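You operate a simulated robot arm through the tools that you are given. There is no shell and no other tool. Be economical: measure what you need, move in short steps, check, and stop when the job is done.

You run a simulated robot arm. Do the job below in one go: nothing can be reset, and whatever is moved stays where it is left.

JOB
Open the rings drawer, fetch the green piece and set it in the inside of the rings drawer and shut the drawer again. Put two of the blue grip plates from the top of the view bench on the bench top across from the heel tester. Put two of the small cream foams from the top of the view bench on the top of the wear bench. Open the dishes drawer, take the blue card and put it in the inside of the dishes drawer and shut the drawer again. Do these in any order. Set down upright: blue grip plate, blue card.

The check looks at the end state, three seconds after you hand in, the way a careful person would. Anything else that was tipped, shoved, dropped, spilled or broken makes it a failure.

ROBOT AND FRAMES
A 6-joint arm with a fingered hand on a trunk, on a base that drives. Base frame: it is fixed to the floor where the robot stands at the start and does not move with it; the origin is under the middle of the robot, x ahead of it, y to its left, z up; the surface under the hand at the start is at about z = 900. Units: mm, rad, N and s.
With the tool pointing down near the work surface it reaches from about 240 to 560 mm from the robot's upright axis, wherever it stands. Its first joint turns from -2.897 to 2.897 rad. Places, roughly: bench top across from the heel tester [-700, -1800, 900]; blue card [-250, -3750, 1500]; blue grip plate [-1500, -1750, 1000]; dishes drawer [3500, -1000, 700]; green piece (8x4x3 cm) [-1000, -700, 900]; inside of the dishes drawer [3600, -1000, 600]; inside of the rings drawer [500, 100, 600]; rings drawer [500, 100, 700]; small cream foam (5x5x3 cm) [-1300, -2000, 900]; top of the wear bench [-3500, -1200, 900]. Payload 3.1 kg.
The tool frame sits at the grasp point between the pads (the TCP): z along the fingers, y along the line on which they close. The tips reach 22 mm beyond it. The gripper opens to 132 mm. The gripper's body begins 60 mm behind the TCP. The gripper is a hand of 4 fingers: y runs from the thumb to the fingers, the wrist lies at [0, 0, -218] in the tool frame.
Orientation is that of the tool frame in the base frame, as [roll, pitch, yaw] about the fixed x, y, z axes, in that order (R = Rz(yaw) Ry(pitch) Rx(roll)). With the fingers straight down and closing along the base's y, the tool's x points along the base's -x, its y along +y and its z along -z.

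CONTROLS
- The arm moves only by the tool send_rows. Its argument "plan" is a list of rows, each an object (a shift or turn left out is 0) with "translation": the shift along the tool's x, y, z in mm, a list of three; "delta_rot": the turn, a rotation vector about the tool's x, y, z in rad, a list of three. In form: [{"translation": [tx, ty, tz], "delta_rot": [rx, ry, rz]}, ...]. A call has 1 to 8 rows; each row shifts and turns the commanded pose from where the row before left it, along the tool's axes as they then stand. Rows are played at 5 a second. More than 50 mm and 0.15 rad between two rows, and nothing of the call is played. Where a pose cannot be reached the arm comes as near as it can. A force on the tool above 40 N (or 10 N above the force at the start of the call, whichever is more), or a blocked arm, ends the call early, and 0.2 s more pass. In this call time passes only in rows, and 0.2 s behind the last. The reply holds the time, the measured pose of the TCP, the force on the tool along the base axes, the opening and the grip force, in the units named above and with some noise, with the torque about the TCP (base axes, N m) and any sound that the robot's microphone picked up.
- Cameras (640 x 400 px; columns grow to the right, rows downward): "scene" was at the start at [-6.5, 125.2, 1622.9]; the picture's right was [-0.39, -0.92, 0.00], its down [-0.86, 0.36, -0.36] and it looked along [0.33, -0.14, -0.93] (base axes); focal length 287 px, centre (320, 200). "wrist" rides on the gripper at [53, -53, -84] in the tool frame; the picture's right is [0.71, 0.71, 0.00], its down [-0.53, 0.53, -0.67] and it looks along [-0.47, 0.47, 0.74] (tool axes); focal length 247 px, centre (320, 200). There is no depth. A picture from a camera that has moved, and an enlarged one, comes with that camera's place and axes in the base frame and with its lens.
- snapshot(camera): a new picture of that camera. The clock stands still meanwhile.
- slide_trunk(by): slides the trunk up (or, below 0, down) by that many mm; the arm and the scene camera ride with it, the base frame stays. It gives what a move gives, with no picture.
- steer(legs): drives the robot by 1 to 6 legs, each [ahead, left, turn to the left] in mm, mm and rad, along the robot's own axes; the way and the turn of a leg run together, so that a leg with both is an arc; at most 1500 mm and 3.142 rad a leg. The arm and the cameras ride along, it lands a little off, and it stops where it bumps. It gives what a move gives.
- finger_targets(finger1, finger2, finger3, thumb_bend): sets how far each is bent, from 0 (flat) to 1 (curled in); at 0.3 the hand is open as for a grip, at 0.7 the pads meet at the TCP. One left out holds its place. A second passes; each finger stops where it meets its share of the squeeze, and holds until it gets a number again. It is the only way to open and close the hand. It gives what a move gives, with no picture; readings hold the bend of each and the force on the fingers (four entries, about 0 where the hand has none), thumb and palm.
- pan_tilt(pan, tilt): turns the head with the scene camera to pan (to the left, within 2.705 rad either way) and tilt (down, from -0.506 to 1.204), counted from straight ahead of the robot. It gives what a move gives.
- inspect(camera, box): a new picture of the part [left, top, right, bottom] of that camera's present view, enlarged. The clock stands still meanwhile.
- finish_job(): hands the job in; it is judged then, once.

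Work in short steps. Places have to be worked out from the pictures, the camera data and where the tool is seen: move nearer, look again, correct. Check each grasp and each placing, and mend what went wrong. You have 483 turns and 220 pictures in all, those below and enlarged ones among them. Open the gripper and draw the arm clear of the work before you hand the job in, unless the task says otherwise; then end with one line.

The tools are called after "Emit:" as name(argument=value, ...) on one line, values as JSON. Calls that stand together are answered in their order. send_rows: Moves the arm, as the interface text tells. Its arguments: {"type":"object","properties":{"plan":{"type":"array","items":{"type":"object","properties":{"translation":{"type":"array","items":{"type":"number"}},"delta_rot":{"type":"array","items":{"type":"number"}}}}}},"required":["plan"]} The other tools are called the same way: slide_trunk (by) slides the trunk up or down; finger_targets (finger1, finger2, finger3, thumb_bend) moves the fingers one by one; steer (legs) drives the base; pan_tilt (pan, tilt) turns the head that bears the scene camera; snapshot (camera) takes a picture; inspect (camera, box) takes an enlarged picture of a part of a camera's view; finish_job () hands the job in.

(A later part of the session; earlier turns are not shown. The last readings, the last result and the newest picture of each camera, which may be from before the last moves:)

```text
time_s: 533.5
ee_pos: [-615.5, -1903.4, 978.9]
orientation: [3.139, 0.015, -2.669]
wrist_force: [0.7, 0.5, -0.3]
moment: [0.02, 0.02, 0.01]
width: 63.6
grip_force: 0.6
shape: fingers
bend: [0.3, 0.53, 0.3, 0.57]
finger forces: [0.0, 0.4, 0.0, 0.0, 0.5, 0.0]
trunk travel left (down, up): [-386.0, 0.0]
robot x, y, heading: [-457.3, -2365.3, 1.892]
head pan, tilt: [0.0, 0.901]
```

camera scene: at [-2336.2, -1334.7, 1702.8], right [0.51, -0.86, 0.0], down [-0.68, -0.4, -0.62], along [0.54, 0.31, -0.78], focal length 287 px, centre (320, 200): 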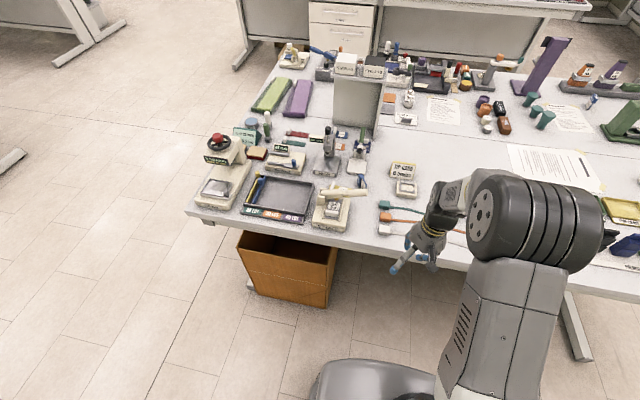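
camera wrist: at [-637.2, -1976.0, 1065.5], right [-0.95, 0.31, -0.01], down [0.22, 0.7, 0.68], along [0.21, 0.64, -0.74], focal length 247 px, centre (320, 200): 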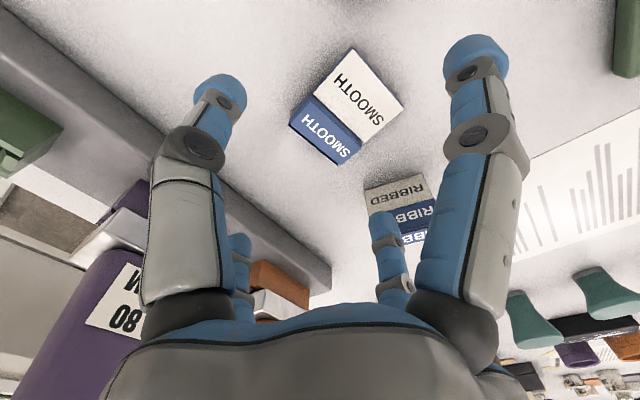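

Emit:
finger_targets(finger2=0.575, thumb_bend=0.605)

Emit:
finger_targets(finger1=0.6, finger3=0.6)

Emit:
inspect(camera="wrist", box=[220, 60, 440, 250])

```text
time_s: 534.5
ee_pos: [-613.9, -1901.7, 978.9]
orientation: [3.139, 0.015, -2.667]
wrist_force: [0.4, -0.8, 0.6]
moment: [0.0, 0.0, -0.03]
width: 63.3
grip_force: 2.7
shape: fingers
bend: [0.3, 0.53, 0.3, 0.58]
finger forces: [0.0, 2.3, 0.0, 0.0, 2.3, 0.0]
trunk travel left (down, up): [-386.0, 0.0]
robot x, y, heading: [-457.5, -2367.2, 1.89]
head pan, tilt: [0.0, 0.901]
```

```text
time_s: 535.5
ee_pos: [-615.6, -1902.7, 978.3]
orientation: [3.139, 0.015, -2.669]
wrist_force: [-0.2, 0.6, 0.0]
moment: [-0.02, 0.02, -0.03]
width: 20.0
grip_force: 2.5
shape: fingers
bend: [0.6, 0.53, 0.6, 0.58]
finger forces: [0.0, 2.3, 0.0, 0.0, 2.4, 0.0]
trunk travel left (down, up): [-386.0, 0.0]
robot x, y, heading: [-458.1, -2365.3, 1.899]
head pan, tilt: [0.0, 0.901]
```

```text
2.11 times, centred on (330, 155) of wrist
camera zoom: at [-638.1, -1975.0, 1060.9], right [-0.95, 0.31, -0.01], down [0.22, 0.7, 0.68], along [0.21, 0.64, -0.74], focal length 520 px, centre (299, 295)
```

zoom: 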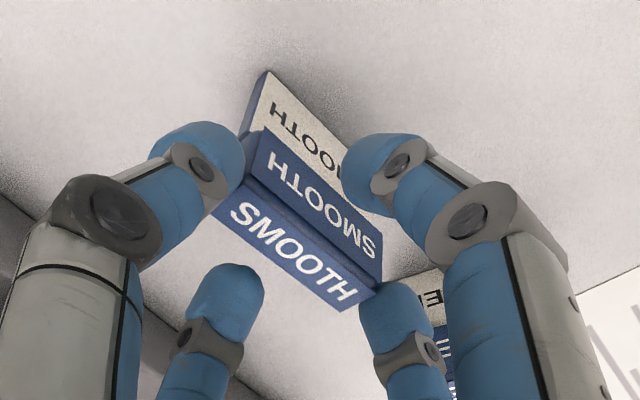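

Fingers 1 and 3 now guard both faces. Lower to contact.

Emit:
send_rows(plan=[{"translation": [0, 0, 3]}, {"translation": [0, 0, 2]}, {"translation": [0, 0, 2]}])

Emit:
send_rows(plan=[{"translation": [0, 0, 2]}])

```text
time_s: 536.3
ee_pos: [-615.3, -1903.5, 970.8]
orientation: [3.14, 0.016, -2.669]
wrist_force: [-0.2, 0.2, 3.9]
moment: [0.06, 0.01, 0.04]
width: 19.8
grip_force: 2.9
shape: fingers
bend: [0.6, 0.53, 0.6, 0.58]
finger forces: [0.0, 3.5, 0.1, 0.0, 2.6, 0.0]
trunk travel left (down, up): [-386.0, 0.0]
robot x, y, heading: [-456.3, -2362.3, 1.894]
head pan, tilt: [0.0, 0.901]
```

```text
time_s: 536.7
ee_pos: [-615.4, -1904.2, 969.7]
orientation: [3.141, 0.014, -2.669]
wrist_force: [0.5, 0.3, 4.4]
moment: [0.06, 0.01, 0.02]
width: 19.5
grip_force: 3.2
shape: fingers
bend: [0.6, 0.53, 0.6, 0.58]
finger forces: [0.0, 3.5, 0.0, 0.1, 2.5, 0.1]
trunk travel left (down, up): [-386.0, 0.0]
robot x, y, heading: [-459.7, -2366.3, 1.897]
head pan, tilt: [0.0, 0.901]
```

Contact at ~4 N. Open the end fingers slightly so it stands between the guards, then look.

Emit:
finger_targets(finger2=0.48, thumb_bend=0.52)

Emit:
inspect(camera="wrist", box=[220, 60, 440, 250])

```text
time_s: 537.7
ee_pos: [-614.9, -1904.6, 969.6]
orientation: [3.139, 0.015, -2.668]
wrist_force: [0.0, 0.2, 0.3]
moment: [0.01, 0.0, 0.03]
width: 27.6
grip_force: 0.1
shape: fingers
bend: [0.6, 0.48, 0.6, 0.52]
finger forces: [0.0, 0.0, 0.1, 0.0, 0.1, 0.0]
trunk travel left (down, up): [-386.0, 0.0]
robot x, y, heading: [-457.0, -2363.1, 1.899]
head pan, tilt: [0.0, 0.901]
```

```text
2.11 times, centred on (330, 155) of wrist
camera zoom: at [-638.0, -1976.0, 1052.0], right [-0.95, 0.31, -0.01], down [0.22, 0.7, 0.68], along [0.21, 0.64, -0.74], focal length 520 px, centre (299, 295)
```

zoom: 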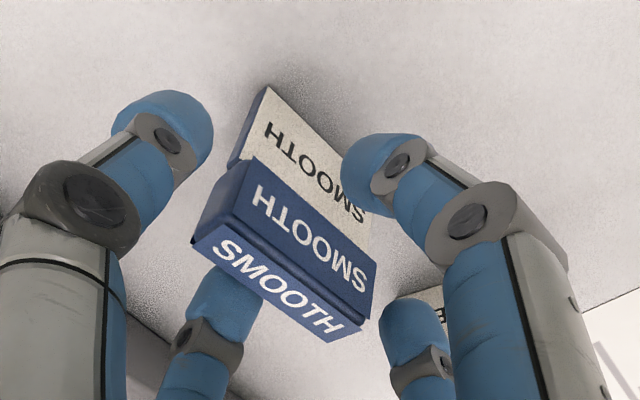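

It leans ~14° onto finger 3. Push gently with finger 3 (hand moves 7 mm).

Emit:
send_rows(plan=[{"translation": [1.5, 0, 0]}, {"translation": [1.5, 0, 0]}, {"translation": [1.5, 0, 0]}, {"translation": [1.5, 0, 0]}, {"translation": [1, 0, 0]}])

Emit:
inspect(camera="wrist", box=[220, 60, 440, 250])

```text
time_s: 538.9
ee_pos: [-621.2, -1909.2, 969.8]
orientation: [3.14, 0.016, -2.669]
wrist_force: [-0.2, -0.8, 0.1]
moment: [-0.02, 0.02, 0.03]
width: 27.5
grip_force: 0.2
shape: fingers
bend: [0.6, 0.48, 0.6, 0.52]
finger forces: [0.1, 0.0, 0.1, 0.0, 0.0, 0.1]
trunk travel left (down, up): [-386.0, 0.0]
robot x, y, heading: [-455.9, -2363.6, 1.9]
head pan, tilt: [0.0, 0.901]
```

```text
2.11 times, centred on (330, 155) of wrist
camera zoom: at [-644.0, -1979.7, 1052.2], right [-0.95, 0.31, -0.01], down [0.22, 0.7, 0.68], along [0.21, 0.64, -0.74], focal length 520 px, centre (299, 295)
```

zoom: 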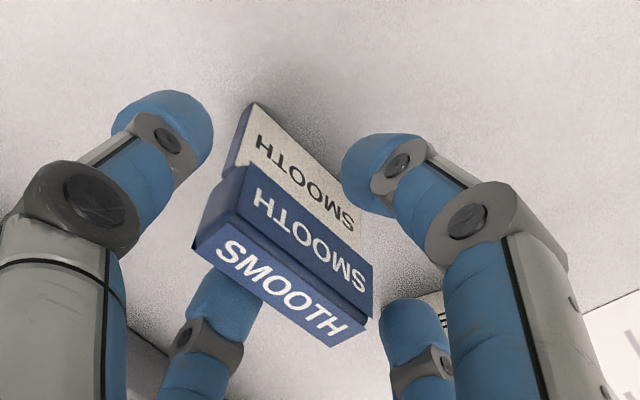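

Emit:
send_rows(plan=[{"translation": [1.2, 0, 0]}, {"translation": [1.2, 0, 0]}, {"translation": [1.2, 0, 0]}])

Emit:
inspect(camera="wrist", box=[220, 60, 440, 250])

```text
time_s: 539.7
ee_pos: [-624.3, -1908.9, 970.0]
orientation: [3.139, 0.016, -2.668]
wrist_force: [0.4, 0.1, 0.4]
moment: [0.0, 0.03, 0.0]
width: 27.5
grip_force: 0.1
shape: fingers
bend: [0.6, 0.48, 0.6, 0.52]
finger forces: [0.0, 0.1, 0.0, 0.0, 0.1, 0.1]
trunk travel left (down, up): [-386.0, 0.0]
robot x, y, heading: [-458.7, -2367.5, 1.893]
head pan, tilt: [0.0, 0.901]
```

```text
2.11 times, centred on (330, 155) of wrist
camera zoom: at [-647.1, -1981.4, 1052.5], right [-0.95, 0.31, -0.01], down [0.22, 0.7, 0.68], along [0.21, 0.64, -0.74], focal length 520 px, centre (299, 295)
```

zoom: 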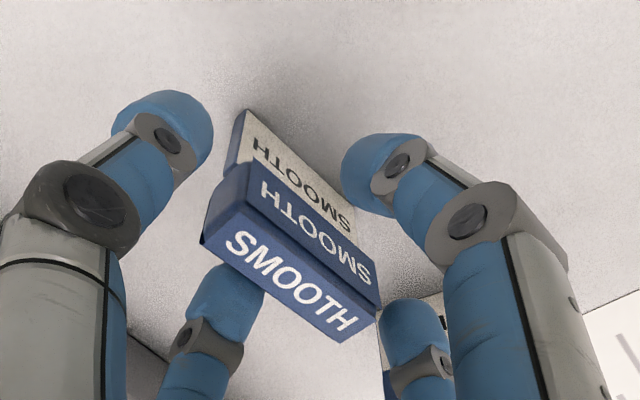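

It settled off finger 3 with gaps all around, so it should be standing free. Raise straight up and check.

Emit:
send_rows(plan=[{"translation": [0, 0, -10]}, {"translation": [0, 0, -20]}, {"translation": [0, 0, -25]}, {"translation": [0, 0, -25]}])

Emit:
inspect(camera="wrist", box=[220, 20, 440, 210])

```text
time_s: 540.7
ee_pos: [-623.8, -1909.3, 1050.6]
orientation: [3.14, 0.013, -2.67]
wrist_force: [-0.6, -0.5, -0.3]
moment: [0.01, 0.0, -0.04]
width: 27.5
grip_force: 0.0
shape: fingers
bend: [0.6, 0.48, 0.6, 0.52]
finger forces: [0.1, 0.1, 0.0, 0.0, 0.0, 0.0]
trunk travel left (down, up): [-386.0, 0.0]
robot x, y, heading: [-456.2, -2363.9, 1.898]
head pan, tilt: [0.0, 0.901]
```

```text
2.11 times, centred on (330, 115) of wrist
camera zoom: at [-647.8, -1981.5, 1132.8], right [-0.95, 0.31, -0.01], down [0.22, 0.7, 0.68], along [0.21, 0.64, -0.74], focal length 520 px, centre (299, 379)
```

zoom: 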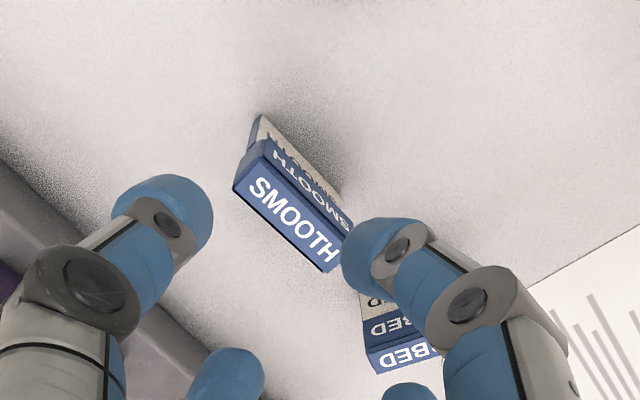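

SMOOTH stands upright next to RIBBED. Retract, open the hand, back away, and head for the dishes drawer (east side).

Emit:
send_rows(plan=[{"translation": [5, -40, 0]}, {"translation": [5, -40, 0]}, {"translation": [5, -40, 0]}, {"translation": [5, -40, 0]}])

Emit:
finger_targets(finger1=0.3, finger2=0.3, finger3=0.3, thumb_bend=0.3)

Emit:
steer(legs=[[-480, 0, 0], [0, 0, -1.571]])

Emit:
pan_tilt(pan=0.0, tilt=0.35)

Emit:
snapshot(camera="scene")

```text
time_s: 541.7
ee_pos: [-568.5, -2061.6, 1046.9]
orientation: [3.138, 0.015, -2.669]
wrist_force: [-0.1, 0.5, 0.1]
moment: [0.0, -0.01, 0.0]
width: 27.8
grip_force: 0.1
shape: fingers
bend: [0.6, 0.48, 0.6, 0.52]
finger forces: [0.0, 0.0, 0.0, 0.1, 0.0, 0.0]
trunk travel left (down, up): [-386.0, 0.0]
robot x, y, heading: [-455.3, -2360.7, 1.892]
head pan, tilt: [0.0, 0.901]
```

```text
time_s: 542.7
ee_pos: [-568.8, -2059.6, 1047.7]
orientation: [3.14, 0.015, -2.669]
wrist_force: [-0.5, 0.3, 0.8]
moment: [-0.02, 0.02, 0.03]
width: 87.1
grip_force: 0.0
shape: fingers
bend: [0.3, 0.3, 0.3, 0.3]
finger forces: [0.0, 0.0, 0.0, 0.0, 0.0, 0.0]
trunk travel left (down, up): [-386.0, 0.0]
robot x, y, heading: [-456.5, -2364.0, 1.897]
head pan, tilt: [0.0, 0.901]
```

```text
time_s: 549.3
ee_pos: [-4.5, -2695.1, 1047.2]
orientation: [3.14, 0.016, 2.059]
wrist_force: [-0.2, 0.3, -0.3]
moment: [0.03, 0.0, 0.03]
width: 87.6
grip_force: 0.1
shape: fingers
bend: [0.3, 0.3, 0.3, 0.3]
finger forces: [0.0, 0.0, 0.0, 0.0, 0.0, 0.1]
trunk travel left (down, up): [-386.0, 0.0]
robot x, y, heading: [-305.6, -2811.6, 0.339]
head pan, tilt: [0.0, 0.901]
```

```text
time_s: 550.3
ee_pos: [-3.1, -2695.7, 1047.0]
orientation: [3.14, 0.015, 2.06]
wrist_force: [-0.3, 0.5, 0.1]
moment: [-0.01, -0.01, 0.03]
width: 87.5
grip_force: 0.0
shape: fingers
bend: [0.3, 0.3, 0.3, 0.3]
finger forces: [0.0, 0.0, 0.0, 0.0, 0.0, 0.0]
trunk travel left (down, up): [-386.0, 0.0]
robot x, y, heading: [-305.6, -2810.8, 0.344]
head pan, tilt: [0.0, 0.351]
```

```text
29 pictures are left
camera scene: at [-322.9, -2662.4, 1750.2], right [0.33, -0.94, 0.0], down [-0.32, -0.12, -0.94], along [0.88, 0.31, -0.34], focal length 287 px, centre (320, 200)
```

scene: 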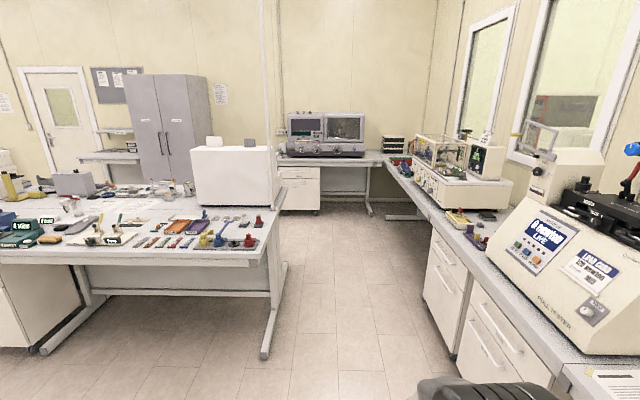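

The drawer unit is at the far wall bench straight ahead-left. Drive there in stages.

Emit:
steer(legs=[[0, 0, -0.017], [1100, 0, 0], [1000, 0, 0], [900, 0, 0], [0, 430, 0]])

Emit:
pan_tilt(pan=0.1, tilt=0.75)

Emit:
snapshot(camera="scene")

```text
time_s: 567.7
ee_pos: [2710.9, -1304.8, 1047.7]
orientation: [3.139, 0.017, 2.061]
wrist_force: [0.3, 0.5, 0.4]
moment: [0.03, -0.01, 0.01]
width: 87.7
grip_force: 0.0
shape: fingers
bend: [0.3, 0.3, 0.3, 0.3]
finger forces: [0.0, 0.1, 0.0, 0.0, 0.1, 0.1]
trunk travel left (down, up): [-386.0, 0.0]
robot x, y, heading: [2405.8, -1422.6, 0.338]
head pan, tilt: [0.0, 0.351]
```

```text
time_s: 568.5
ee_pos: [2711.8, -1306.6, 1046.6]
orientation: [3.14, 0.017, 2.061]
wrist_force: [0.0, -0.3, 0.6]
moment: [-0.02, 0.03, -0.01]
width: 87.4
grip_force: 0.1
shape: fingers
bend: [0.3, 0.3, 0.3, 0.3]
finger forces: [0.0, 0.1, 0.0, 0.0, 0.0, 0.0]
trunk travel left (down, up): [-386.0, 0.0]
robot x, y, heading: [2411.3, -1424.0, 0.344]
head pan, tilt: [0.099, 0.75]
```

```text
28 pictures are left
camera scene: at [2379.6, -1268.7, 1714.8], right [0.43, -0.9, 0.0], down [-0.62, -0.29, -0.73], along [0.66, 0.31, -0.68], focal length 287 px, centre (320, 200)
```

scene: 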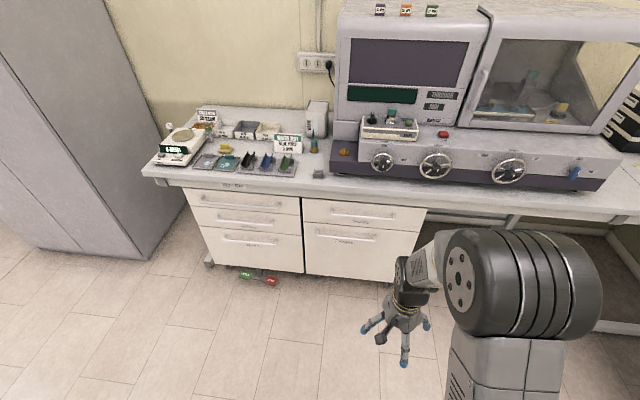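

Emit:
inspect(camera="scene", box=[180, 180, 440, 290])

```text
2.46 times, centred on (310, 235) of scene
camera zoom: at [2379.6, -1268.7, 1714.8], right [0.43, -0.9, 0.0], down [-0.62, -0.29, -0.73], along [0.66, 0.31, -0.68], focal length 706 px, centre (345, 114)
```

zoom: 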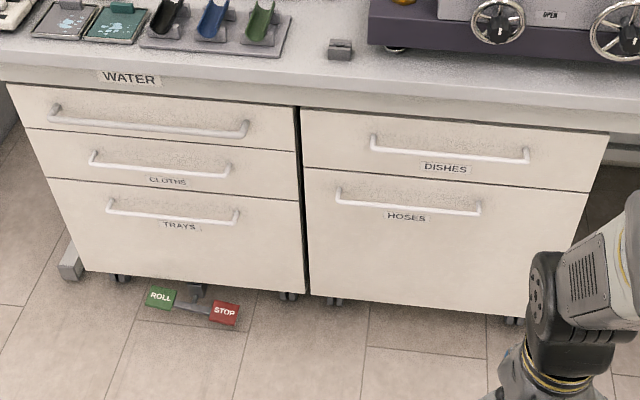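

DISHES is the top-right drawer; handle bar at about u=2811, v=-2068, z≈717. Prepare the hand: horizontal, rolled 45°, and lowered.

Emit:
steer(legs=[[0, 60, -0.016], [150, 0, 0]])

Emit:
send_rows(plan=[{"translation": [0, -38, 0], "delta_rot": [0, 0, 0.07]}, {"translation": [0, -36, 0], "delta_rot": [0, 0, 0.07]}, {"translation": [0, 32.6, -2.4], "delta_rot": [-0.15, 0, 0]}, {"translation": [0, 32.6, -2.4], "delta_rot": [-0.15, 0, 0]}, {"translation": [0, 32.6, -2.4], "delta_rot": [-0.15, 0, 0]}, {"translation": [0, 32.6, -2.4], "delta_rot": [-0.15, 0, 0]}, {"translation": [0, 32.6, -2.4], "delta_rot": [-0.15, 0, 0]}, {"translation": [0, 32.6, -2.4], "delta_rot": [-0.15, 0, 0]}])

Emit:
send_rows(plan=[{"translation": [0, 32.6, -2.4], "delta_rot": [-0.15, 0, 0]}, {"translation": [0, 32.6, -2.4], "delta_rot": [-0.15, 0, 0]}, {"translation": [0, 32.6, -2.4], "delta_rot": [-0.15, 0, 0]}, {"translation": [0, 32.6, -2.4], "delta_rot": [-0.15, 0, 0]}, {"translation": [0, 15.4, -0.5], "delta_rot": [-0.0708, 0, 0]}])

Emit:
send_rows(plan=[{"delta_rot": [0, 0, -0.15]}, {"delta_rot": [0, 0, -0.15]}, {"delta_rot": [0, 0, -0.15]}, {"delta_rot": [0, 0, -0.15]}, {"delta_rot": [0, 0, -0.15]}, {"delta_rot": [0, 0, -0.035]}])

Emit:
slide_trunk(by=-386)

```text
time_s: 570.5
ee_pos: [2837.6, -1205.0, 1046.2]
orientation: [3.138, 0.016, 2.046]
wrist_force: [-0.6, -0.3, -0.1]
moment: [-0.01, 0.03, 0.02]
width: 87.5
grip_force: 0.0
shape: fingers
bend: [0.3, 0.3, 0.3, 0.3]
finger forces: [0.0, 0.0, 0.1, 0.1, 0.1, 0.0]
trunk travel left (down, up): [-386.0, 0.0]
robot x, y, heading: [2531.9, -1316.5, 0.324]
head pan, tilt: [0.099, 0.75]
```

```text
time_s: 572.3
ee_pos: [2926.0, -1181.7, 1131.8]
orientation: [2.237, 0.014, 1.905]
wrist_force: [0.1, 1.3, -0.4]
moment: [0.02, 0.01, 0.02]
width: 87.7
grip_force: 0.1
shape: fingers
bend: [0.3, 0.3, 0.3, 0.3]
finger forces: [0.1, 0.1, 0.0, 0.0, 0.0, 0.1]
out of reach, approached as far as the arm can: row 4
trunk travel left (down, up): [-386.0, 0.0]
robot x, y, heading: [2533.7, -1320.4, 0.326]
head pan, tilt: [0.099, 0.75]
```

```text
time_s: 573.5
ee_pos: [2969.7, -1165.1, 1265.4]
orientation: [1.565, 0.014, 1.906]
wrist_force: [0.7, -0.7, -0.3]
moment: [0.0, -0.02, 0.01]
width: 87.5
grip_force: 0.1
shape: fingers
bend: [0.3, 0.3, 0.3, 0.3]
finger forces: [0.0, 0.0, 0.0, 0.1, 0.0, 0.0]
trunk travel left (down, up): [-386.0, 0.0]
robot x, y, heading: [2533.3, -1318.3, 0.326]
head pan, tilt: [0.099, 0.75]
```

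```text
time_s: 574.9
ee_pos: [2969.9, -1164.7, 1263.5]
orientation: [1.565, 0.8, 1.903]
wrist_force: [0.1, -0.8, -0.3]
moment: [0.01, -0.01, 0.02]
width: 87.5
grip_force: 0.0
shape: fingers
bend: [0.3, 0.3, 0.3, 0.3]
finger forces: [0.1, 0.0, 0.0, 0.1, 0.1, 0.0]
trunk travel left (down, up): [-386.0, 0.0]
robot x, y, heading: [2530.6, -1316.6, 0.328]
head pan, tilt: [0.099, 0.75]
```

```text
time_s: 578.6
ee_pos: [2970.3, -1164.7, 880.2]
orientation: [1.566, 0.801, 1.904]
wrist_force: [0.6, 0.0, -0.6]
moment: [-0.02, 0.0, -0.01]
width: 87.5
grip_force: 0.1
shape: fingers
bend: [0.3, 0.3, 0.3, 0.3]
finger forces: [0.1, 0.1, 0.0, 0.1, 0.1, 0.0]
trunk travel left (down, up): [0.0, 386.0]
robot x, y, heading: [2534.2, -1316.6, 0.325]
head pan, tilt: [0.099, 0.75]
```

Emit:
send_rows(plan=[{"translation": [28.3, -28.3, 0]}, {"translation": [28.3, -28.3, 0]}, {"translation": [28.3, -28.3, 0]}, {"translation": [28.3, -28.3, 0]}])

Emit:
steer(legs=[[320, 0, 0]])

Emit:
snapshot(camera="wrist")

```text
time_s: 579.6
ee_pos: [2969.9, -1164.3, 720.8]
orientation: [1.564, 0.799, 1.903]
wrist_force: [0.5, 0.2, 0.4]
moment: [-0.01, -0.02, 0.03]
width: 87.7
grip_force: 0.2
shape: fingers
bend: [0.3, 0.3, 0.3, 0.3]
finger forces: [0.0, 0.0, 0.0, 0.0, 0.1, 0.0]
trunk travel left (down, up): [0.0, 386.0]
robot x, y, heading: [2530.8, -1317.7, 0.325]
head pan, tilt: [0.099, 0.75]
```

```text
time_s: 581.7
ee_pos: [3271.6, -1057.8, 720.8]
orientation: [1.568, 0.799, 1.907]
wrist_force: [-0.6, -0.1, 0.1]
moment: [0.0, 0.0, 0.04]
width: 87.4
grip_force: 0.1
shape: fingers
bend: [0.3, 0.3, 0.3, 0.3]
finger forces: [0.1, 0.1, 0.1, 0.0, 0.0, 0.1]
trunk travel left (down, up): [0.0, 386.0]
robot x, y, heading: [2834.9, -1212.4, 0.331]
head pan, tilt: [0.099, 0.75]
```

```text
26 pictures are left
camera wrist: at [3195.0, -1086.8, 643.7], right [-0.33, 0.94, -0.01], down [-0.64, -0.21, 0.74], along [0.7, 0.26, 0.67], focal length 247 px, centre (320, 200)
```

wrist: 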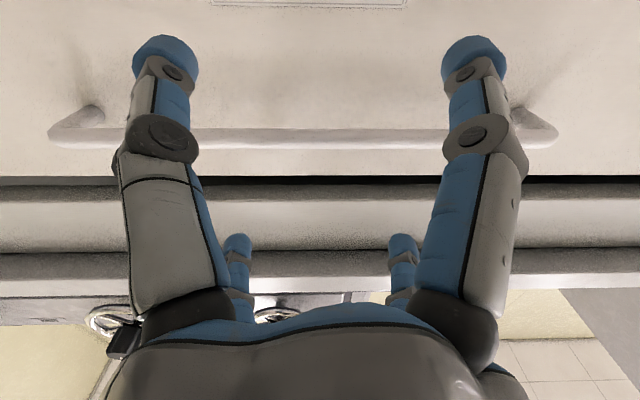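

Same view as at the rings drawer. Advance 48 mm, lower 5 mm, and grip the bar.

Emit:
send_rows(plan=[{"translation": [2, -2, 24]}, {"translation": [1.5, -1.5, 24]}])

Emit:
finger_targets(finger1=0.7, finger2=0.7, finger3=0.7, thumb_bend=0.7)

Emit:
snapshot(camera="wrist")

```text
time_s: 582.3
ee_pos: [3317.3, -1043.2, 715.7]
orientation: [1.568, 0.8, 1.909]
wrist_force: [-0.8, 1.0, 0.7]
moment: [0.04, 0.01, 0.0]
width: 87.7
grip_force: 0.0
shape: fingers
bend: [0.3, 0.3, 0.3, 0.3]
finger forces: [0.0, 0.0, 0.1, 0.0, 0.0, 0.1]
trunk travel left (down, up): [0.0, 386.0]
robot x, y, heading: [2836.1, -1214.8, 0.33]
head pan, tilt: [0.099, 0.75]
```

```text
time_s: 583.3
ee_pos: [3316.3, -1042.5, 716.8]
orientation: [1.566, 0.798, 1.909]
wrist_force: [1.7, 1.3, 1.4]
moment: [0.0, 0.03, -0.01]
width: 0.1
grip_force: 2.1
shape: fingers
bend: [0.69, 0.68, 0.68, 0.69]
finger forces: [0.0, 1.5, 1.2, 0.0, 1.9, 0.0]
trunk travel left (down, up): [0.0, 386.0]
robot x, y, heading: [2833.3, -1211.0, 0.326]
head pan, tilt: [0.099, 0.75]
```

```text
25 pictures are left
camera wrist: at [3240.1, -1071.0, 639.6], right [-0.33, 0.94, -0.01], down [-0.64, -0.21, 0.74], along [0.7, 0.26, 0.67], focal length 247 px, centre (320, 200)
```

wrist: 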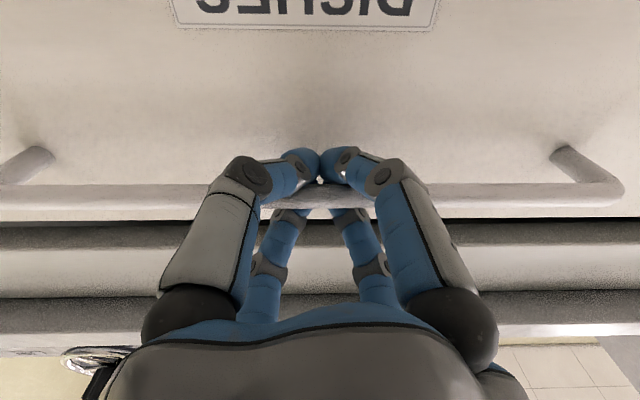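

The bar is caged. Pull back 280 mm, release and back away.

Emit:
steer(legs=[[-285, 0, 0]])

Emit:
finger_targets(finger1=0.3, finger2=0.3, finger3=0.3, thumb_bend=0.3)

Emit:
steer(legs=[[-150, 0, 0]])

Emit:
slide_trunk(by=386)

Emit:
snapshot(camera="scene")

```text
time_s: 585.3
ee_pos: [3052.5, -1135.1, 715.5]
orientation: [1.566, 0.801, 1.905]
wrist_force: [0.0, -0.8, -0.1]
moment: [0.0, 0.03, -0.01]
width: 0.0
grip_force: 0.1
shape: fingers
bend: [0.69, 0.69, 0.69, 0.69]
finger forces: [0.0, 0.0, 0.0, 0.0, 0.0, 0.0]
trunk travel left (down, up): [0.0, 386.0]
robot x, y, heading: [2571.3, -1305.9, 0.329]
head pan, tilt: [0.099, 0.75]
```

```text
time_s: 586.3
ee_pos: [3052.3, -1135.4, 715.4]
orientation: [1.565, 0.8, 1.904]
wrist_force: [-0.3, -0.1, -0.2]
moment: [0.0, -0.03, -0.01]
width: 87.3
grip_force: 0.1
shape: fingers
bend: [0.3, 0.3, 0.3, 0.3]
finger forces: [0.1, 0.1, 0.0, 0.0, 0.0, 0.1]
trunk travel left (down, up): [0.0, 386.0]
robot x, y, heading: [2567.4, -1304.8, 0.332]
head pan, tilt: [0.099, 0.75]
```

```text
time_s: 587.7
ee_pos: [2907.3, -1184.1, 715.5]
orientation: [1.567, 0.799, 1.903]
wrist_force: [0.0, -0.3, -0.6]
moment: [-0.01, -0.01, -0.01]
width: 87.5
grip_force: 0.2
shape: fingers
bend: [0.3, 0.3, 0.3, 0.3]
finger forces: [0.0, 0.0, 0.1, 0.0, 0.0, 0.1]
trunk travel left (down, up): [0.0, 386.0]
robot x, y, heading: [2421.7, -1358.8, 0.327]
head pan, tilt: [0.099, 0.75]
```

```text
time_s: 591.4
ee_pos: [2908.0, -1185.2, 1101.0]
orientation: [1.567, 0.8, 1.906]
wrist_force: [0.0, 0.0, 0.0]
moment: [0.01, -0.01, -0.01]
width: 87.3
grip_force: 0.1
shape: fingers
bend: [0.3, 0.3, 0.3, 0.3]
finger forces: [0.0, 0.0, 0.0, 0.1, 0.0, 0.0]
trunk travel left (down, up): [-386.0, 0.0]
robot x, y, heading: [2426.5, -1359.3, 0.332]
head pan, tilt: [0.099, 0.75]
```

```text
24 pictures are left
camera scene: at [2398.0, -1200.7, 1715.0], right [0.42, -0.91, 0.0], down [-0.62, -0.28, -0.73], along [0.66, 0.3, -0.68], focal length 287 px, centre (320, 200)
```

scene: 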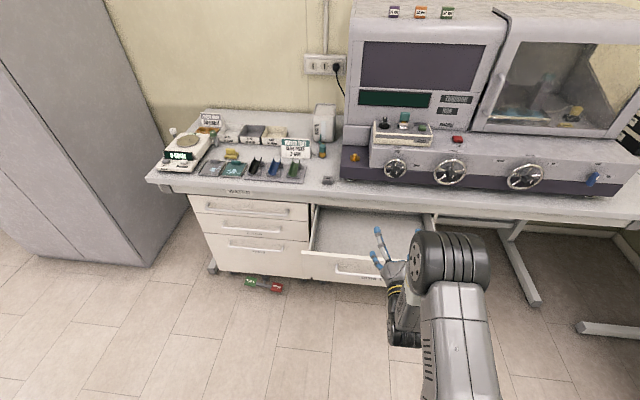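

The dishes drawer is open. Now drive back west along the aisle to the machine carrying the blue card.

Emit:
steer(legs=[[0, -480, -0.005], [-1100, 0, 0], [-1100, 0, 0], [-1050, 0, 0], [0, 0, -1.571]])

Emit:
pan_tilt(pan=0.0, tilt=0.3)

Emit:
snapshot(camera="scene")

```text
time_s: 613.7
ee_pos: [-342.5, -3373.2, 1100.1]
orientation: [1.566, 0.797, 0.345]
wrist_force: [-0.2, 0.4, 0.5]
moment: [-0.02, 0.01, 0.05]
width: 87.5
grip_force: 0.1
shape: fingers
bend: [0.3, 0.3, 0.3, 0.3]
finger forces: [0.1, 0.0, 0.1, 0.0, 0.0, 0.1]
trunk travel left (down, up): [-386.0, 0.0]
robot x, y, heading: [-518.5, -2895.5, -1.233]
head pan, tilt: [0.099, 0.75]
```

```text
time_s: 614.6
ee_pos: [-341.8, -3373.1, 1100.5]
orientation: [1.565, 0.8, 0.346]
wrist_force: [-0.3, 0.9, 0.2]
moment: [0.01, 0.0, -0.03]
width: 87.6
grip_force: 0.0
shape: fingers
bend: [0.3, 0.3, 0.3, 0.3]
finger forces: [0.1, 0.0, 0.0, 0.0, 0.1, 0.0]
trunk travel left (down, up): [-386.0, 0.0]
robot x, y, heading: [-517.3, -2895.6, -1.23]
head pan, tilt: [0.0, 0.3]
```

```text
23 pictures are left
camera scene: at [-365.2, -2876.0, 1755.0], right [-0.94, -0.33, 0.0], down [-0.1, 0.28, -0.95], along [0.32, -0.9, -0.3], focal length 287 px, centre (320, 200)
```

scene: 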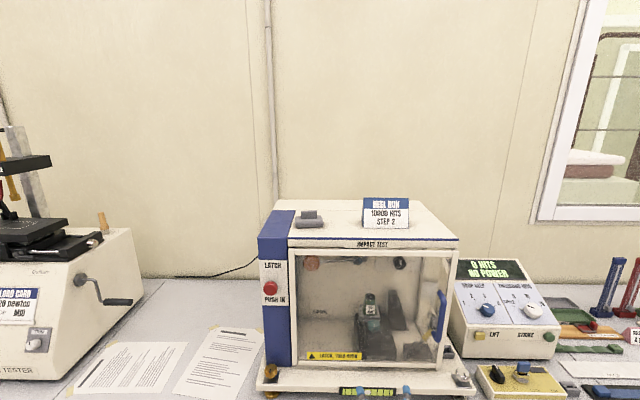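

The blue card ("HEEL RUN") stands on top of the impact tester. Zoom for geometry.

Emit:
inspect(camera="scene", box=[250, 185, 470, 265])

```text
2.91 times, centred on (360, 225) of scene
camera zoom: at [-365.2, -2876.0, 1755.0], right [-0.94, -0.33, 0.0], down [-0.1, 0.28, -0.95], along [0.32, -0.9, -0.3], focal length 834 px, centre (204, 127)
```

zoom: 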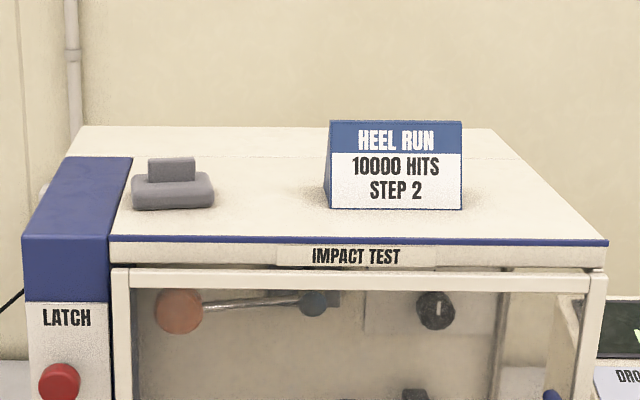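

I lower the trunk 200 mm for parallax to get the distance.

Emit:
slide_trunk(by=-200)

Emit:
inspect(camera="scene", box=[250, 105, 470, 265])

```text
time_s: 616.8
ee_pos: [-343.1, -3374.2, 900.1]
orientation: [1.565, 0.8, 0.345]
wrist_force: [-0.5, -0.3, 0.0]
moment: [0.0, -0.04, 0.01]
width: 87.5
grip_force: 0.1
shape: fingers
bend: [0.3, 0.3, 0.3, 0.3]
finger forces: [0.1, 0.0, 0.1, 0.0, 0.0, 0.0]
trunk travel left (down, up): [-186.0, 200.0]
robot x, y, heading: [-519.1, -2892.1, -1.227]
head pan, tilt: [0.0, 0.3]
```

```text
2.50 times, centred on (360, 185) of scene
camera zoom: at [-365.3, -2875.9, 1555.7], right [-0.94, -0.33, 0.0], down [-0.1, 0.28, -0.96], along [0.32, -0.9, -0.3], focal length 717 px, centre (220, 238)
```

zoom: 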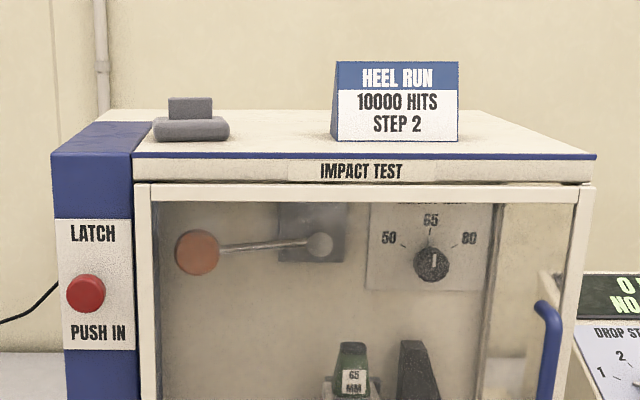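

Card front-bottom is at about (-285,-3675, z 1423), ~139 wide, ~83 tall tent. I raise the trunk and test whether the arm can hold the hand pointing down at z≈1540.

Emit:
slide_trunk(by=200)

Emit:
send_rows(plan=[{"delta_rot": [0, 0, 0.15]}, {"delta_rot": [0, 0, 0.15]}, {"delta_rot": [0, 0, 0.15]}, {"delta_rot": [0, 0, 0.15]}, {"delta_rot": [0, 0, 0.15]}, {"delta_rot": [0, 0, 0.035]}])

Emit:
send_rows(plan=[{"translation": [0, 40, -17], "delta_rot": [0.15, 0, 0]}, {"translation": [0, 37, -22.8], "delta_rot": [0.15, 0, 0]}, {"translation": [0, 33.2, -28], "delta_rot": [0.15, 0, 0]}, {"translation": [0, 28.6, -32.7], "delta_rot": [0.15, 0, 0]}, {"translation": [0, 23.4, -36.6], "delta_rot": [0.15, 0, 0]}, {"translation": [0, 17.7, -39.7], "delta_rot": [0.15, 0, 0]}])

Emit:
send_rows(plan=[{"translation": [0, 11.6, -41.9], "delta_rot": [0.15, 0, 0]}, {"translation": [0, 5.2, -43.2], "delta_rot": [0.15, 0, 0]}, {"translation": [0, -1.3, -43.5], "delta_rot": [0.15, 0, 0]}, {"translation": [0, -7.8, -42.7], "delta_rot": [0.15, 0, 0]}, {"translation": [0, -14.2, -41], "delta_rot": [0.07, 0, 0]}])

```text
time_s: 618.9
ee_pos: [-341.8, -3373.8, 1101.5]
orientation: [1.568, 0.8, 0.346]
wrist_force: [0.5, 0.4, -0.6]
moment: [-0.04, 0.0, 0.0]
width: 87.6
grip_force: 0.0
shape: fingers
bend: [0.3, 0.3, 0.3, 0.3]
finger forces: [0.0, 0.1, 0.0, 0.0, 0.0, 0.0]
trunk travel left (down, up): [-386.0, 0.0]
robot x, y, heading: [-517.0, -2891.7, -1.231]
head pan, tilt: [0.0, 0.3]
```

```text
time_s: 620.3
ee_pos: [-342.0, -3373.9, 1099.9]
orientation: [1.566, 0.015, 0.346]
wrist_force: [-0.2, -0.6, -0.4]
moment: [-0.02, -0.01, -0.02]
width: 87.4
grip_force: 0.0
shape: fingers
bend: [0.3, 0.3, 0.3, 0.3]
finger forces: [0.1, 0.0, 0.0, 0.0, 0.0, 0.1]
trunk travel left (down, up): [-386.0, 0.0]
robot x, y, heading: [-519.0, -2893.2, -1.23]
head pan, tilt: [0.0, 0.3]
```

```text
time_s: 621.7
ee_pos: [-376.1, -3276.1, 1342.6]
orientation: [2.465, 0.015, 0.347]
wrist_force: [-0.4, 0.4, 0.0]
moment: [0.03, 0.01, 0.01]
width: 87.7
grip_force: 0.2
shape: fingers
bend: [0.3, 0.3, 0.3, 0.3]
finger forces: [0.0, 0.0, 0.0, 0.0, 0.0, 0.0]
trunk travel left (down, up): [-386.0, 0.0]
robot x, y, heading: [-518.7, -2894.5, -1.225]
head pan, tilt: [0.0, 0.3]
```

```text
time_s: 622.9
ee_pos: [-409.4, -3175.3, 1461.4]
orientation: [3.135, 0.013, 0.351]
wrist_force: [0.6, -0.1, -0.4]
moment: [-0.01, 0.01, -0.02]
width: 87.6
grip_force: 0.1
shape: fingers
bend: [0.3, 0.3, 0.3, 0.3]
finger forces: [0.0, 0.0, 0.0, 0.1, 0.0, 0.0]
out of reach, approached as far as the arm can: row 4, 5
trunk travel left (down, up): [-386.0, 0.0]
robot x, y, heading: [-518.4, -2892.0, -1.232]
head pan, tilt: [0.0, 0.3]
```

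Hand-down at z≈1461 is feasible at ~300 mm reach. Plan: tilt slightly, yaw 45° so two fingers pass in front and two behind the card, then slide in from the card's right side.

Emit:
send_rows(plan=[{"translation": [0, 12, 0], "delta_rot": [-0.125, 0, 0]}, {"translation": [0, 12, -8], "delta_rot": [-0.125, 0, 0]}, {"delta_rot": [0, 0, -0.15]}, {"delta_rot": [0, 0, -0.15]}, {"delta_rot": [0, 0, -0.15]}, {"delta_rot": [0, 0, -0.15]}, {"delta_rot": [0, 0, -0.15]}, {"delta_rot": [0, 0, -0.035]}])

Emit:
steer(legs=[[0, -200, -0.014], [440, 0, 0]])

Emit:
snapshot(camera="wrist")

Emit:
pan_tilt(pan=0.4, tilt=0.7)

Emit:
snapshot(camera="scene")

```text
time_s: 624.7
ee_pos: [-399.4, -3201.0, 1469.3]
orientation: [2.971, 0.192, 1.121]
wrist_force: [0.2, -0.7, -0.6]
moment: [-0.02, -0.06, -0.01]
width: 87.8
grip_force: 0.0
shape: fingers
bend: [0.3, 0.3, 0.3, 0.3]
finger forces: [0.1, 0.1, 0.0, 0.1, 0.0, 0.0]
trunk travel left (down, up): [-386.0, 0.0]
robot x, y, heading: [-520.0, -2892.7, -1.231]
head pan, tilt: [0.0, 0.3]
```

```text
time_s: 628.6
ee_pos: [-449.7, -3686.1, 1470.2]
orientation: [2.971, 0.191, 1.107]
wrist_force: [0.3, -0.2, 0.5]
moment: [-0.01, -0.01, -0.03]
width: 87.8
grip_force: 0.2
shape: fingers
bend: [0.3, 0.3, 0.3, 0.3]
finger forces: [0.0, 0.0, 0.0, 0.1, 0.0, 0.1]
trunk travel left (down, up): [-386.0, 0.0]
robot x, y, heading: [-564.6, -3375.1, -1.241]
head pan, tilt: [0.0, 0.3]
```

```text
20 pictures are left
camera wrist: at [-477.6, -3597.3, 1531.8], right [0.94, 0.33, -0.01], down [0.19, -0.52, 0.83], along [0.27, -0.79, -0.55], focal length 247 px, centre (320, 200)
```

wrist: 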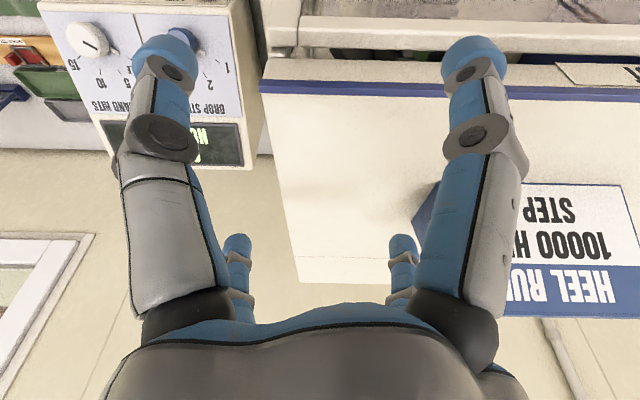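

```text
time_s: 629.5
ee_pos: [-450.0, -3687.8, 1470.4]
orientation: [2.969, 0.19, 1.105]
wrist_force: [0.6, 0.5, -0.3]
moment: [-0.03, 0.0, 0.01]
width: 87.4
grip_force: 0.1
shape: fingers
bend: [0.3, 0.3, 0.3, 0.3]
finger forces: [0.1, 0.1, 0.1, 0.1, 0.0, 0.0]
trunk travel left (down, up): [-386.0, 0.0]
robot x, y, heading: [-561.3, -3378.5, -1.244]
head pan, tilt: [0.4, 0.7]
```

```text
19 pictures are left
camera scene: at [-384.4, -3338.3, 1719.0], right [-0.75, -0.67, 0.0], down [-0.43, 0.48, -0.77], along [0.51, -0.57, -0.64], focal length 287 px, centre (320, 200)
```

scene: 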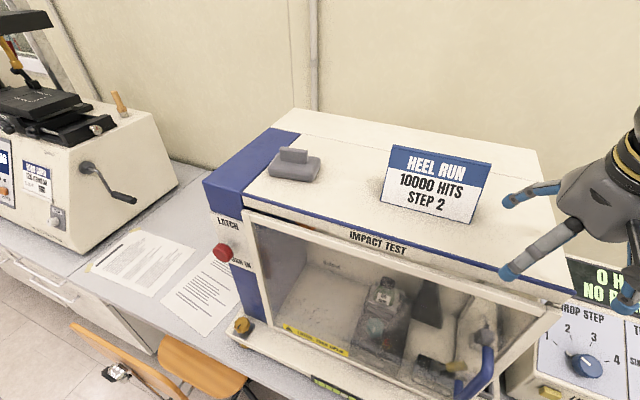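

Card centre is at u≈-1465, v≈-3415. Move forward 73 mm, then slide left toward the card in steps.

Emit:
steer(legs=[[72, 0, 0]])

Emit:
steer(legs=[[0, 60, 0]])

Emit:
snapshot(camera="wrist")

```text
time_s: 630.5
ee_pos: [-425.3, -3756.3, 1470.3]
orientation: [2.971, 0.191, 1.105]
wrist_force: [-0.2, -0.5, -0.2]
moment: [0.01, 0.03, 0.03]
width: 88.0
grip_force: 0.0
shape: fingers
bend: [0.3, 0.3, 0.3, 0.3]
finger forces: [0.0, 0.0, 0.0, 0.0, 0.0, 0.0]
trunk travel left (down, up): [-386.0, 0.0]
robot x, y, heading: [-538.7, -3446.2, -1.239]
head pan, tilt: [0.4, 0.7]
```

```text
time_s: 631.5
ee_pos: [-367.9, -3735.1, 1469.9]
orientation: [2.97, 0.189, 1.104]
wrist_force: [0.3, 0.2, -0.2]
moment: [-0.02, -0.01, 0.0]
width: 87.7
grip_force: 0.1
shape: fingers
bend: [0.3, 0.3, 0.3, 0.3]
finger forces: [0.0, 0.0, 0.0, 0.0, 0.0, 0.0]
trunk travel left (down, up): [-386.0, 0.0]
robot x, y, heading: [-480.9, -3430.6, -1.24]
head pan, tilt: [0.4, 0.7]
```

```text
18 pictures are left
camera wrist: at [-396.7, -3645.5, 1531.9], right [0.94, 0.33, -0.01], down [0.19, -0.52, 0.83], along [0.27, -0.79, -0.55], focal length 247 px, centre (320, 200)
```

wrist: 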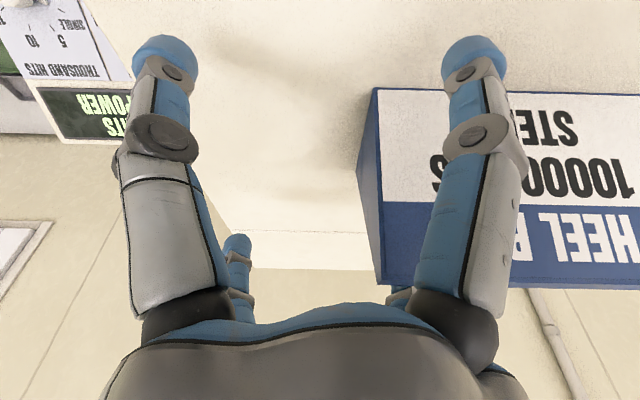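

The card passes between the finger pairs. Continue left 92 mm to its middle and close.

Emit:
steer(legs=[[0, 45, 0], [0, 45, 0]])

Emit:
finger_targets(finger1=0.72, finger2=0.72, finger3=0.72, thumb_bend=0.72)

Emit:
snapshot(camera="wrist")

```text
time_s: 632.9
ee_pos: [-284.4, -3707.9, 1470.3]
orientation: [2.968, 0.187, 1.105]
wrist_force: [0.1, -0.3, 0.7]
moment: [0.0, 0.01, 0.03]
width: 87.7
grip_force: 0.1
shape: fingers
bend: [0.3, 0.3, 0.3, 0.3]
finger forces: [0.0, 0.0, 0.1, 0.1, 0.0, 0.0]
trunk travel left (down, up): [-386.0, 0.0]
robot x, y, heading: [-395.7, -3402.5, -1.24]
head pan, tilt: [0.4, 0.7]
```

```text
time_s: 633.9
ee_pos: [-283.0, -3706.2, 1470.6]
orientation: [2.969, 0.191, 1.104]
wrist_force: [-2.0, -1.1, 10.4]
moment: [0.16, 0.11, 0.01]
width: 35.4
grip_force: 22.8
shape: fingers
bend: [0.52, 0.49, 0.5, 0.54]
finger forces: [8.8, 10.8, 12.7, 0.0, 13.8, 0.0]
trunk travel left (down, up): [-386.0, 0.0]
robot x, y, heading: [-395.7, -3396.9, -1.243]
head pan, tilt: [0.4, 0.7]
```

```text
17 pictures are left
camera wrist: at [-312.6, -3616.5, 1532.2], right [0.94, 0.33, -0.01], down [0.19, -0.52, 0.84], along [0.27, -0.79, -0.55], focal length 247 px, centre (320, 200)
```

wrist: 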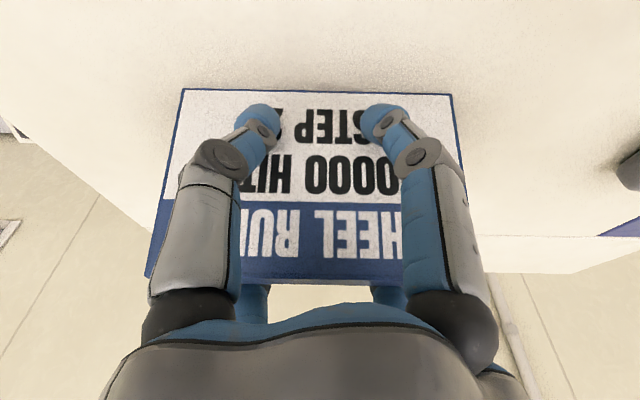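

Firm four-finger grip. Lift ~15 mm and check the pose.

Emit:
send_rows(plan=[{"translation": [0, 0, -6]}, {"translation": [0, 0, -8]}, {"translation": [0, 0, -8]}])

```text
time_s: 634.7
ee_pos: [-285.1, -3702.4, 1492.0]
orientation: [2.97, 0.191, 1.104]
wrist_force: [0.6, 0.3, 0.2]
moment: [0.01, -0.03, 0.0]
width: 31.9
grip_force: 17.5
shape: fingers
bend: [0.53, 0.49, 0.5, 0.56]
finger forces: [4.7, 7.7, 10.5, 0.0, 11.3, 0.0]
trunk travel left (down, up): [-386.0, 0.0]
robot x, y, heading: [-391.2, -3401.5, -1.24]
head pan, tilt: [0.4, 0.7]
```

Lifted cleanly. Back away from the machine and lower the arm for travel.

Emit:
steer(legs=[[-520, 0, 0]])

Emit:
send_rows(plan=[{"translation": [5, -5, 27]}, {"translation": [7, -7, 38.8]}, {"translation": [7, -7, 38.8]}, {"translation": [7, -7, 38.8]}, {"translation": [7, -7, 38.8]}, {"translation": [7, -7, 38.8]}, {"translation": [7, -7, 38.8]}, {"translation": [7, -7, 38.8]}])

Emit:
steer(legs=[[0, 0, 1.566], [1000, 0, 0]])

Emit:
steer(legs=[[1100, 0, 0], [1000, 0, 0]])

```text
time_s: 637.7
ee_pos: [-449.4, -3216.1, 1492.4]
orientation: [2.972, 0.19, 1.115]
wrist_force: [-0.5, 0.1, -0.5]
moment: [0.02, -0.01, 0.01]
width: 32.0
grip_force: 17.7
shape: fingers
bend: [0.53, 0.49, 0.5, 0.56]
finger forces: [4.8, 7.9, 10.5, 0.1, 11.3, 0.1]
trunk travel left (down, up): [-386.0, 0.0]
robot x, y, heading: [-563.0, -2916.7, -1.234]
head pan, tilt: [0.4, 0.7]
```

```text
time_s: 639.5
ee_pos: [-452.4, -3217.9, 1183.4]
orientation: [2.97, 0.191, 1.115]
wrist_force: [0.2, 0.0, 0.1]
moment: [0.01, -0.03, 0.03]
width: 29.3
grip_force: 15.9
shape: fingers
bend: [0.54, 0.49, 0.5, 0.57]
finger forces: [4.2, 7.1, 9.7, 0.1, 10.9, 0.0]
trunk travel left (down, up): [-386.0, 0.0]
robot x, y, heading: [-565.1, -2914.5, -1.238]
head pan, tilt: [0.4, 0.7]
```

```text
time_s: 648.6
ee_pos: [693.1, -2466.7, 1185.6]
orientation: [2.971, 0.188, 2.688]
wrist_force: [0.4, 1.0, -0.2]
moment: [0.0, -0.01, 0.04]
width: 29.3
grip_force: 14.4
shape: fingers
bend: [0.55, 0.5, 0.5, 0.57]
finger forces: [3.9, 6.8, 9.1, 0.1, 10.4, 0.1]
trunk travel left (down, up): [-386.0, 0.0]
robot x, y, heading: [391.4, -2581.8, 0.339]
head pan, tilt: [0.4, 0.7]
```

```text
time_s: 659.0
ee_pos: [2665.5, -1744.0, 1185.8]
orientation: [2.971, 0.191, 2.708]
wrist_force: [-0.4, -0.5, 0.1]
moment: [0.04, -0.03, -0.01]
width: 29.0
grip_force: 15.3
shape: fingers
bend: [0.55, 0.5, 0.5, 0.57]
finger forces: [3.9, 6.8, 9.2, 0.1, 10.4, 0.0]
trunk travel left (down, up): [-386.0, 0.0]
robot x, y, heading: [2363.1, -1863.4, 0.363]
head pan, tilt: [0.4, 0.7]
```

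Still held. Straighten, shift left to the drawer, and approach.

Emit:
steer(legs=[[0, 0, -0.037], [0, 457, 0]])

Emit:
steer(legs=[[325, 0, 0]])

Emit:
pan_tilt(pan=0.0, tilt=0.9)

Emit:
snapshot(camera="scene")

```text
time_s: 661.3
ee_pos: [2596.8, -1496.5, 1184.9]
orientation: [2.972, 0.195, 2.647]
wrist_force: [-0.6, 1.0, 0.7]
moment: [-0.02, -0.06, 0.01]
width: 28.8
grip_force: 15.1
shape: fingers
bend: [0.55, 0.5, 0.5, 0.57]
finger forces: [4.0, 6.8, 9.1, 0.1, 10.3, 0.1]
trunk travel left (down, up): [-386.0, 0.0]
robot x, y, heading: [2295.5, -1599.3, 0.296]
head pan, tilt: [0.4, 0.7]
stopped in leg 2: the robot was blocked; the commanded pose is now the measured one
```

```text
time_s: 663.5
ee_pos: [2913.3, -1406.8, 1185.0]
orientation: [2.971, 0.189, 2.641]
wrist_force: [0.5, 0.2, 0.3]
moment: [0.03, 0.01, 0.02]
width: 29.1
grip_force: 14.8
shape: fingers
bend: [0.55, 0.5, 0.5, 0.57]
finger forces: [4.0, 6.8, 9.1, 0.1, 10.4, 0.0]
trunk travel left (down, up): [-386.0, 0.0]
robot x, y, heading: [2605.7, -1504.5, 0.295]
head pan, tilt: [0.4, 0.7]
```

```text
time_s: 664.4
ee_pos: [2913.5, -1408.7, 1184.9]
orientation: [2.968, 0.19, 2.64]
wrist_force: [-0.3, -0.7, -0.2]
moment: [0.05, 0.0, -0.02]
width: 29.3
grip_force: 15.4
shape: fingers
bend: [0.55, 0.5, 0.5, 0.57]
finger forces: [4.0, 6.8, 9.1, 0.1, 10.3, 0.0]
trunk travel left (down, up): [-386.0, 0.0]
robot x, y, heading: [2602.8, -1505.6, 0.297]
head pan, tilt: [0.0, 0.901]
```

```text
16 pictures are left
camera scene: at [2579.1, -1359.2, 1702.8], right [0.29, -0.96, 0.0], down [-0.75, -0.23, -0.62], along [0.59, 0.18, -0.78], focal length 287 px, centre (320, 200)
```

scene: 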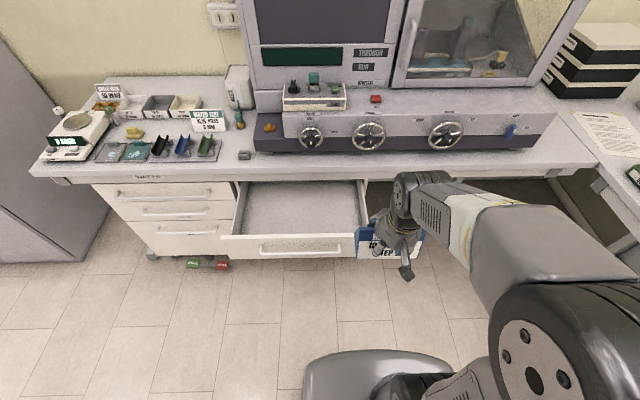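

Drawer is visible ahead-left. Straighten, move left 195 mm, then forward.

Emit:
steer(legs=[[0, 0, 0.029], [0, 195, 0]])

Emit:
steer(legs=[[190, 0, 0]])

Emit:
snapshot(camera="scene")

```text
time_s: 666.3
ee_pos: [2848.2, -1211.8, 1184.1]
orientation: [2.971, 0.191, 2.668]
wrist_force: [0.1, 0.6, -0.2]
moment: [0.01, 0.01, -0.02]
width: 29.0
grip_force: 14.7
shape: fingers
bend: [0.55, 0.5, 0.5, 0.57]
finger forces: [4.0, 6.7, 9.1, 0.0, 10.3, 0.0]
trunk travel left (down, up): [-386.0, 0.0]
robot x, y, heading: [2542.0, -1324.5, 0.32]
head pan, tilt: [0.0, 0.901]
```

```text
time_s: 667.9
ee_pos: [3027.9, -1151.8, 1184.9]
orientation: [2.971, 0.19, 2.669]
wrist_force: [0.0, -0.3, -0.7]
moment: [-0.01, 0.03, 0.0]
width: 29.2
grip_force: 14.7
shape: fingers
bend: [0.55, 0.5, 0.5, 0.57]
finger forces: [4.0, 6.8, 9.1, 0.0, 10.3, 0.0]
trunk travel left (down, up): [-386.0, 0.0]
robot x, y, heading: [2723.5, -1257.3, 0.326]
head pan, tilt: [0.0, 0.901]
```

```text
15 pictures are left
camera scene: at [2693.6, -1114.8, 1702.8], right [0.32, -0.95, 0.0], down [-0.74, -0.25, -0.62], along [0.59, 0.2, -0.78], focal length 287 px, centre (320, 200)
```

scene: 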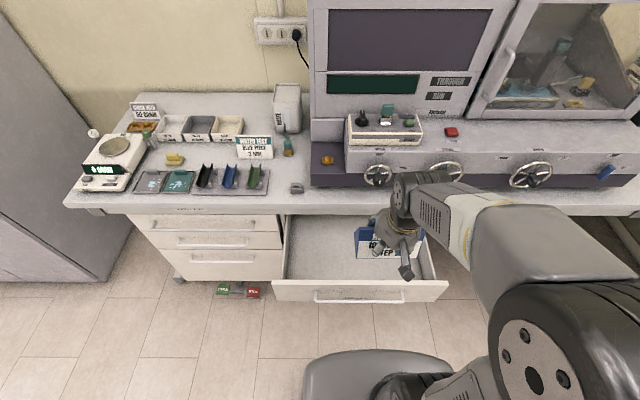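

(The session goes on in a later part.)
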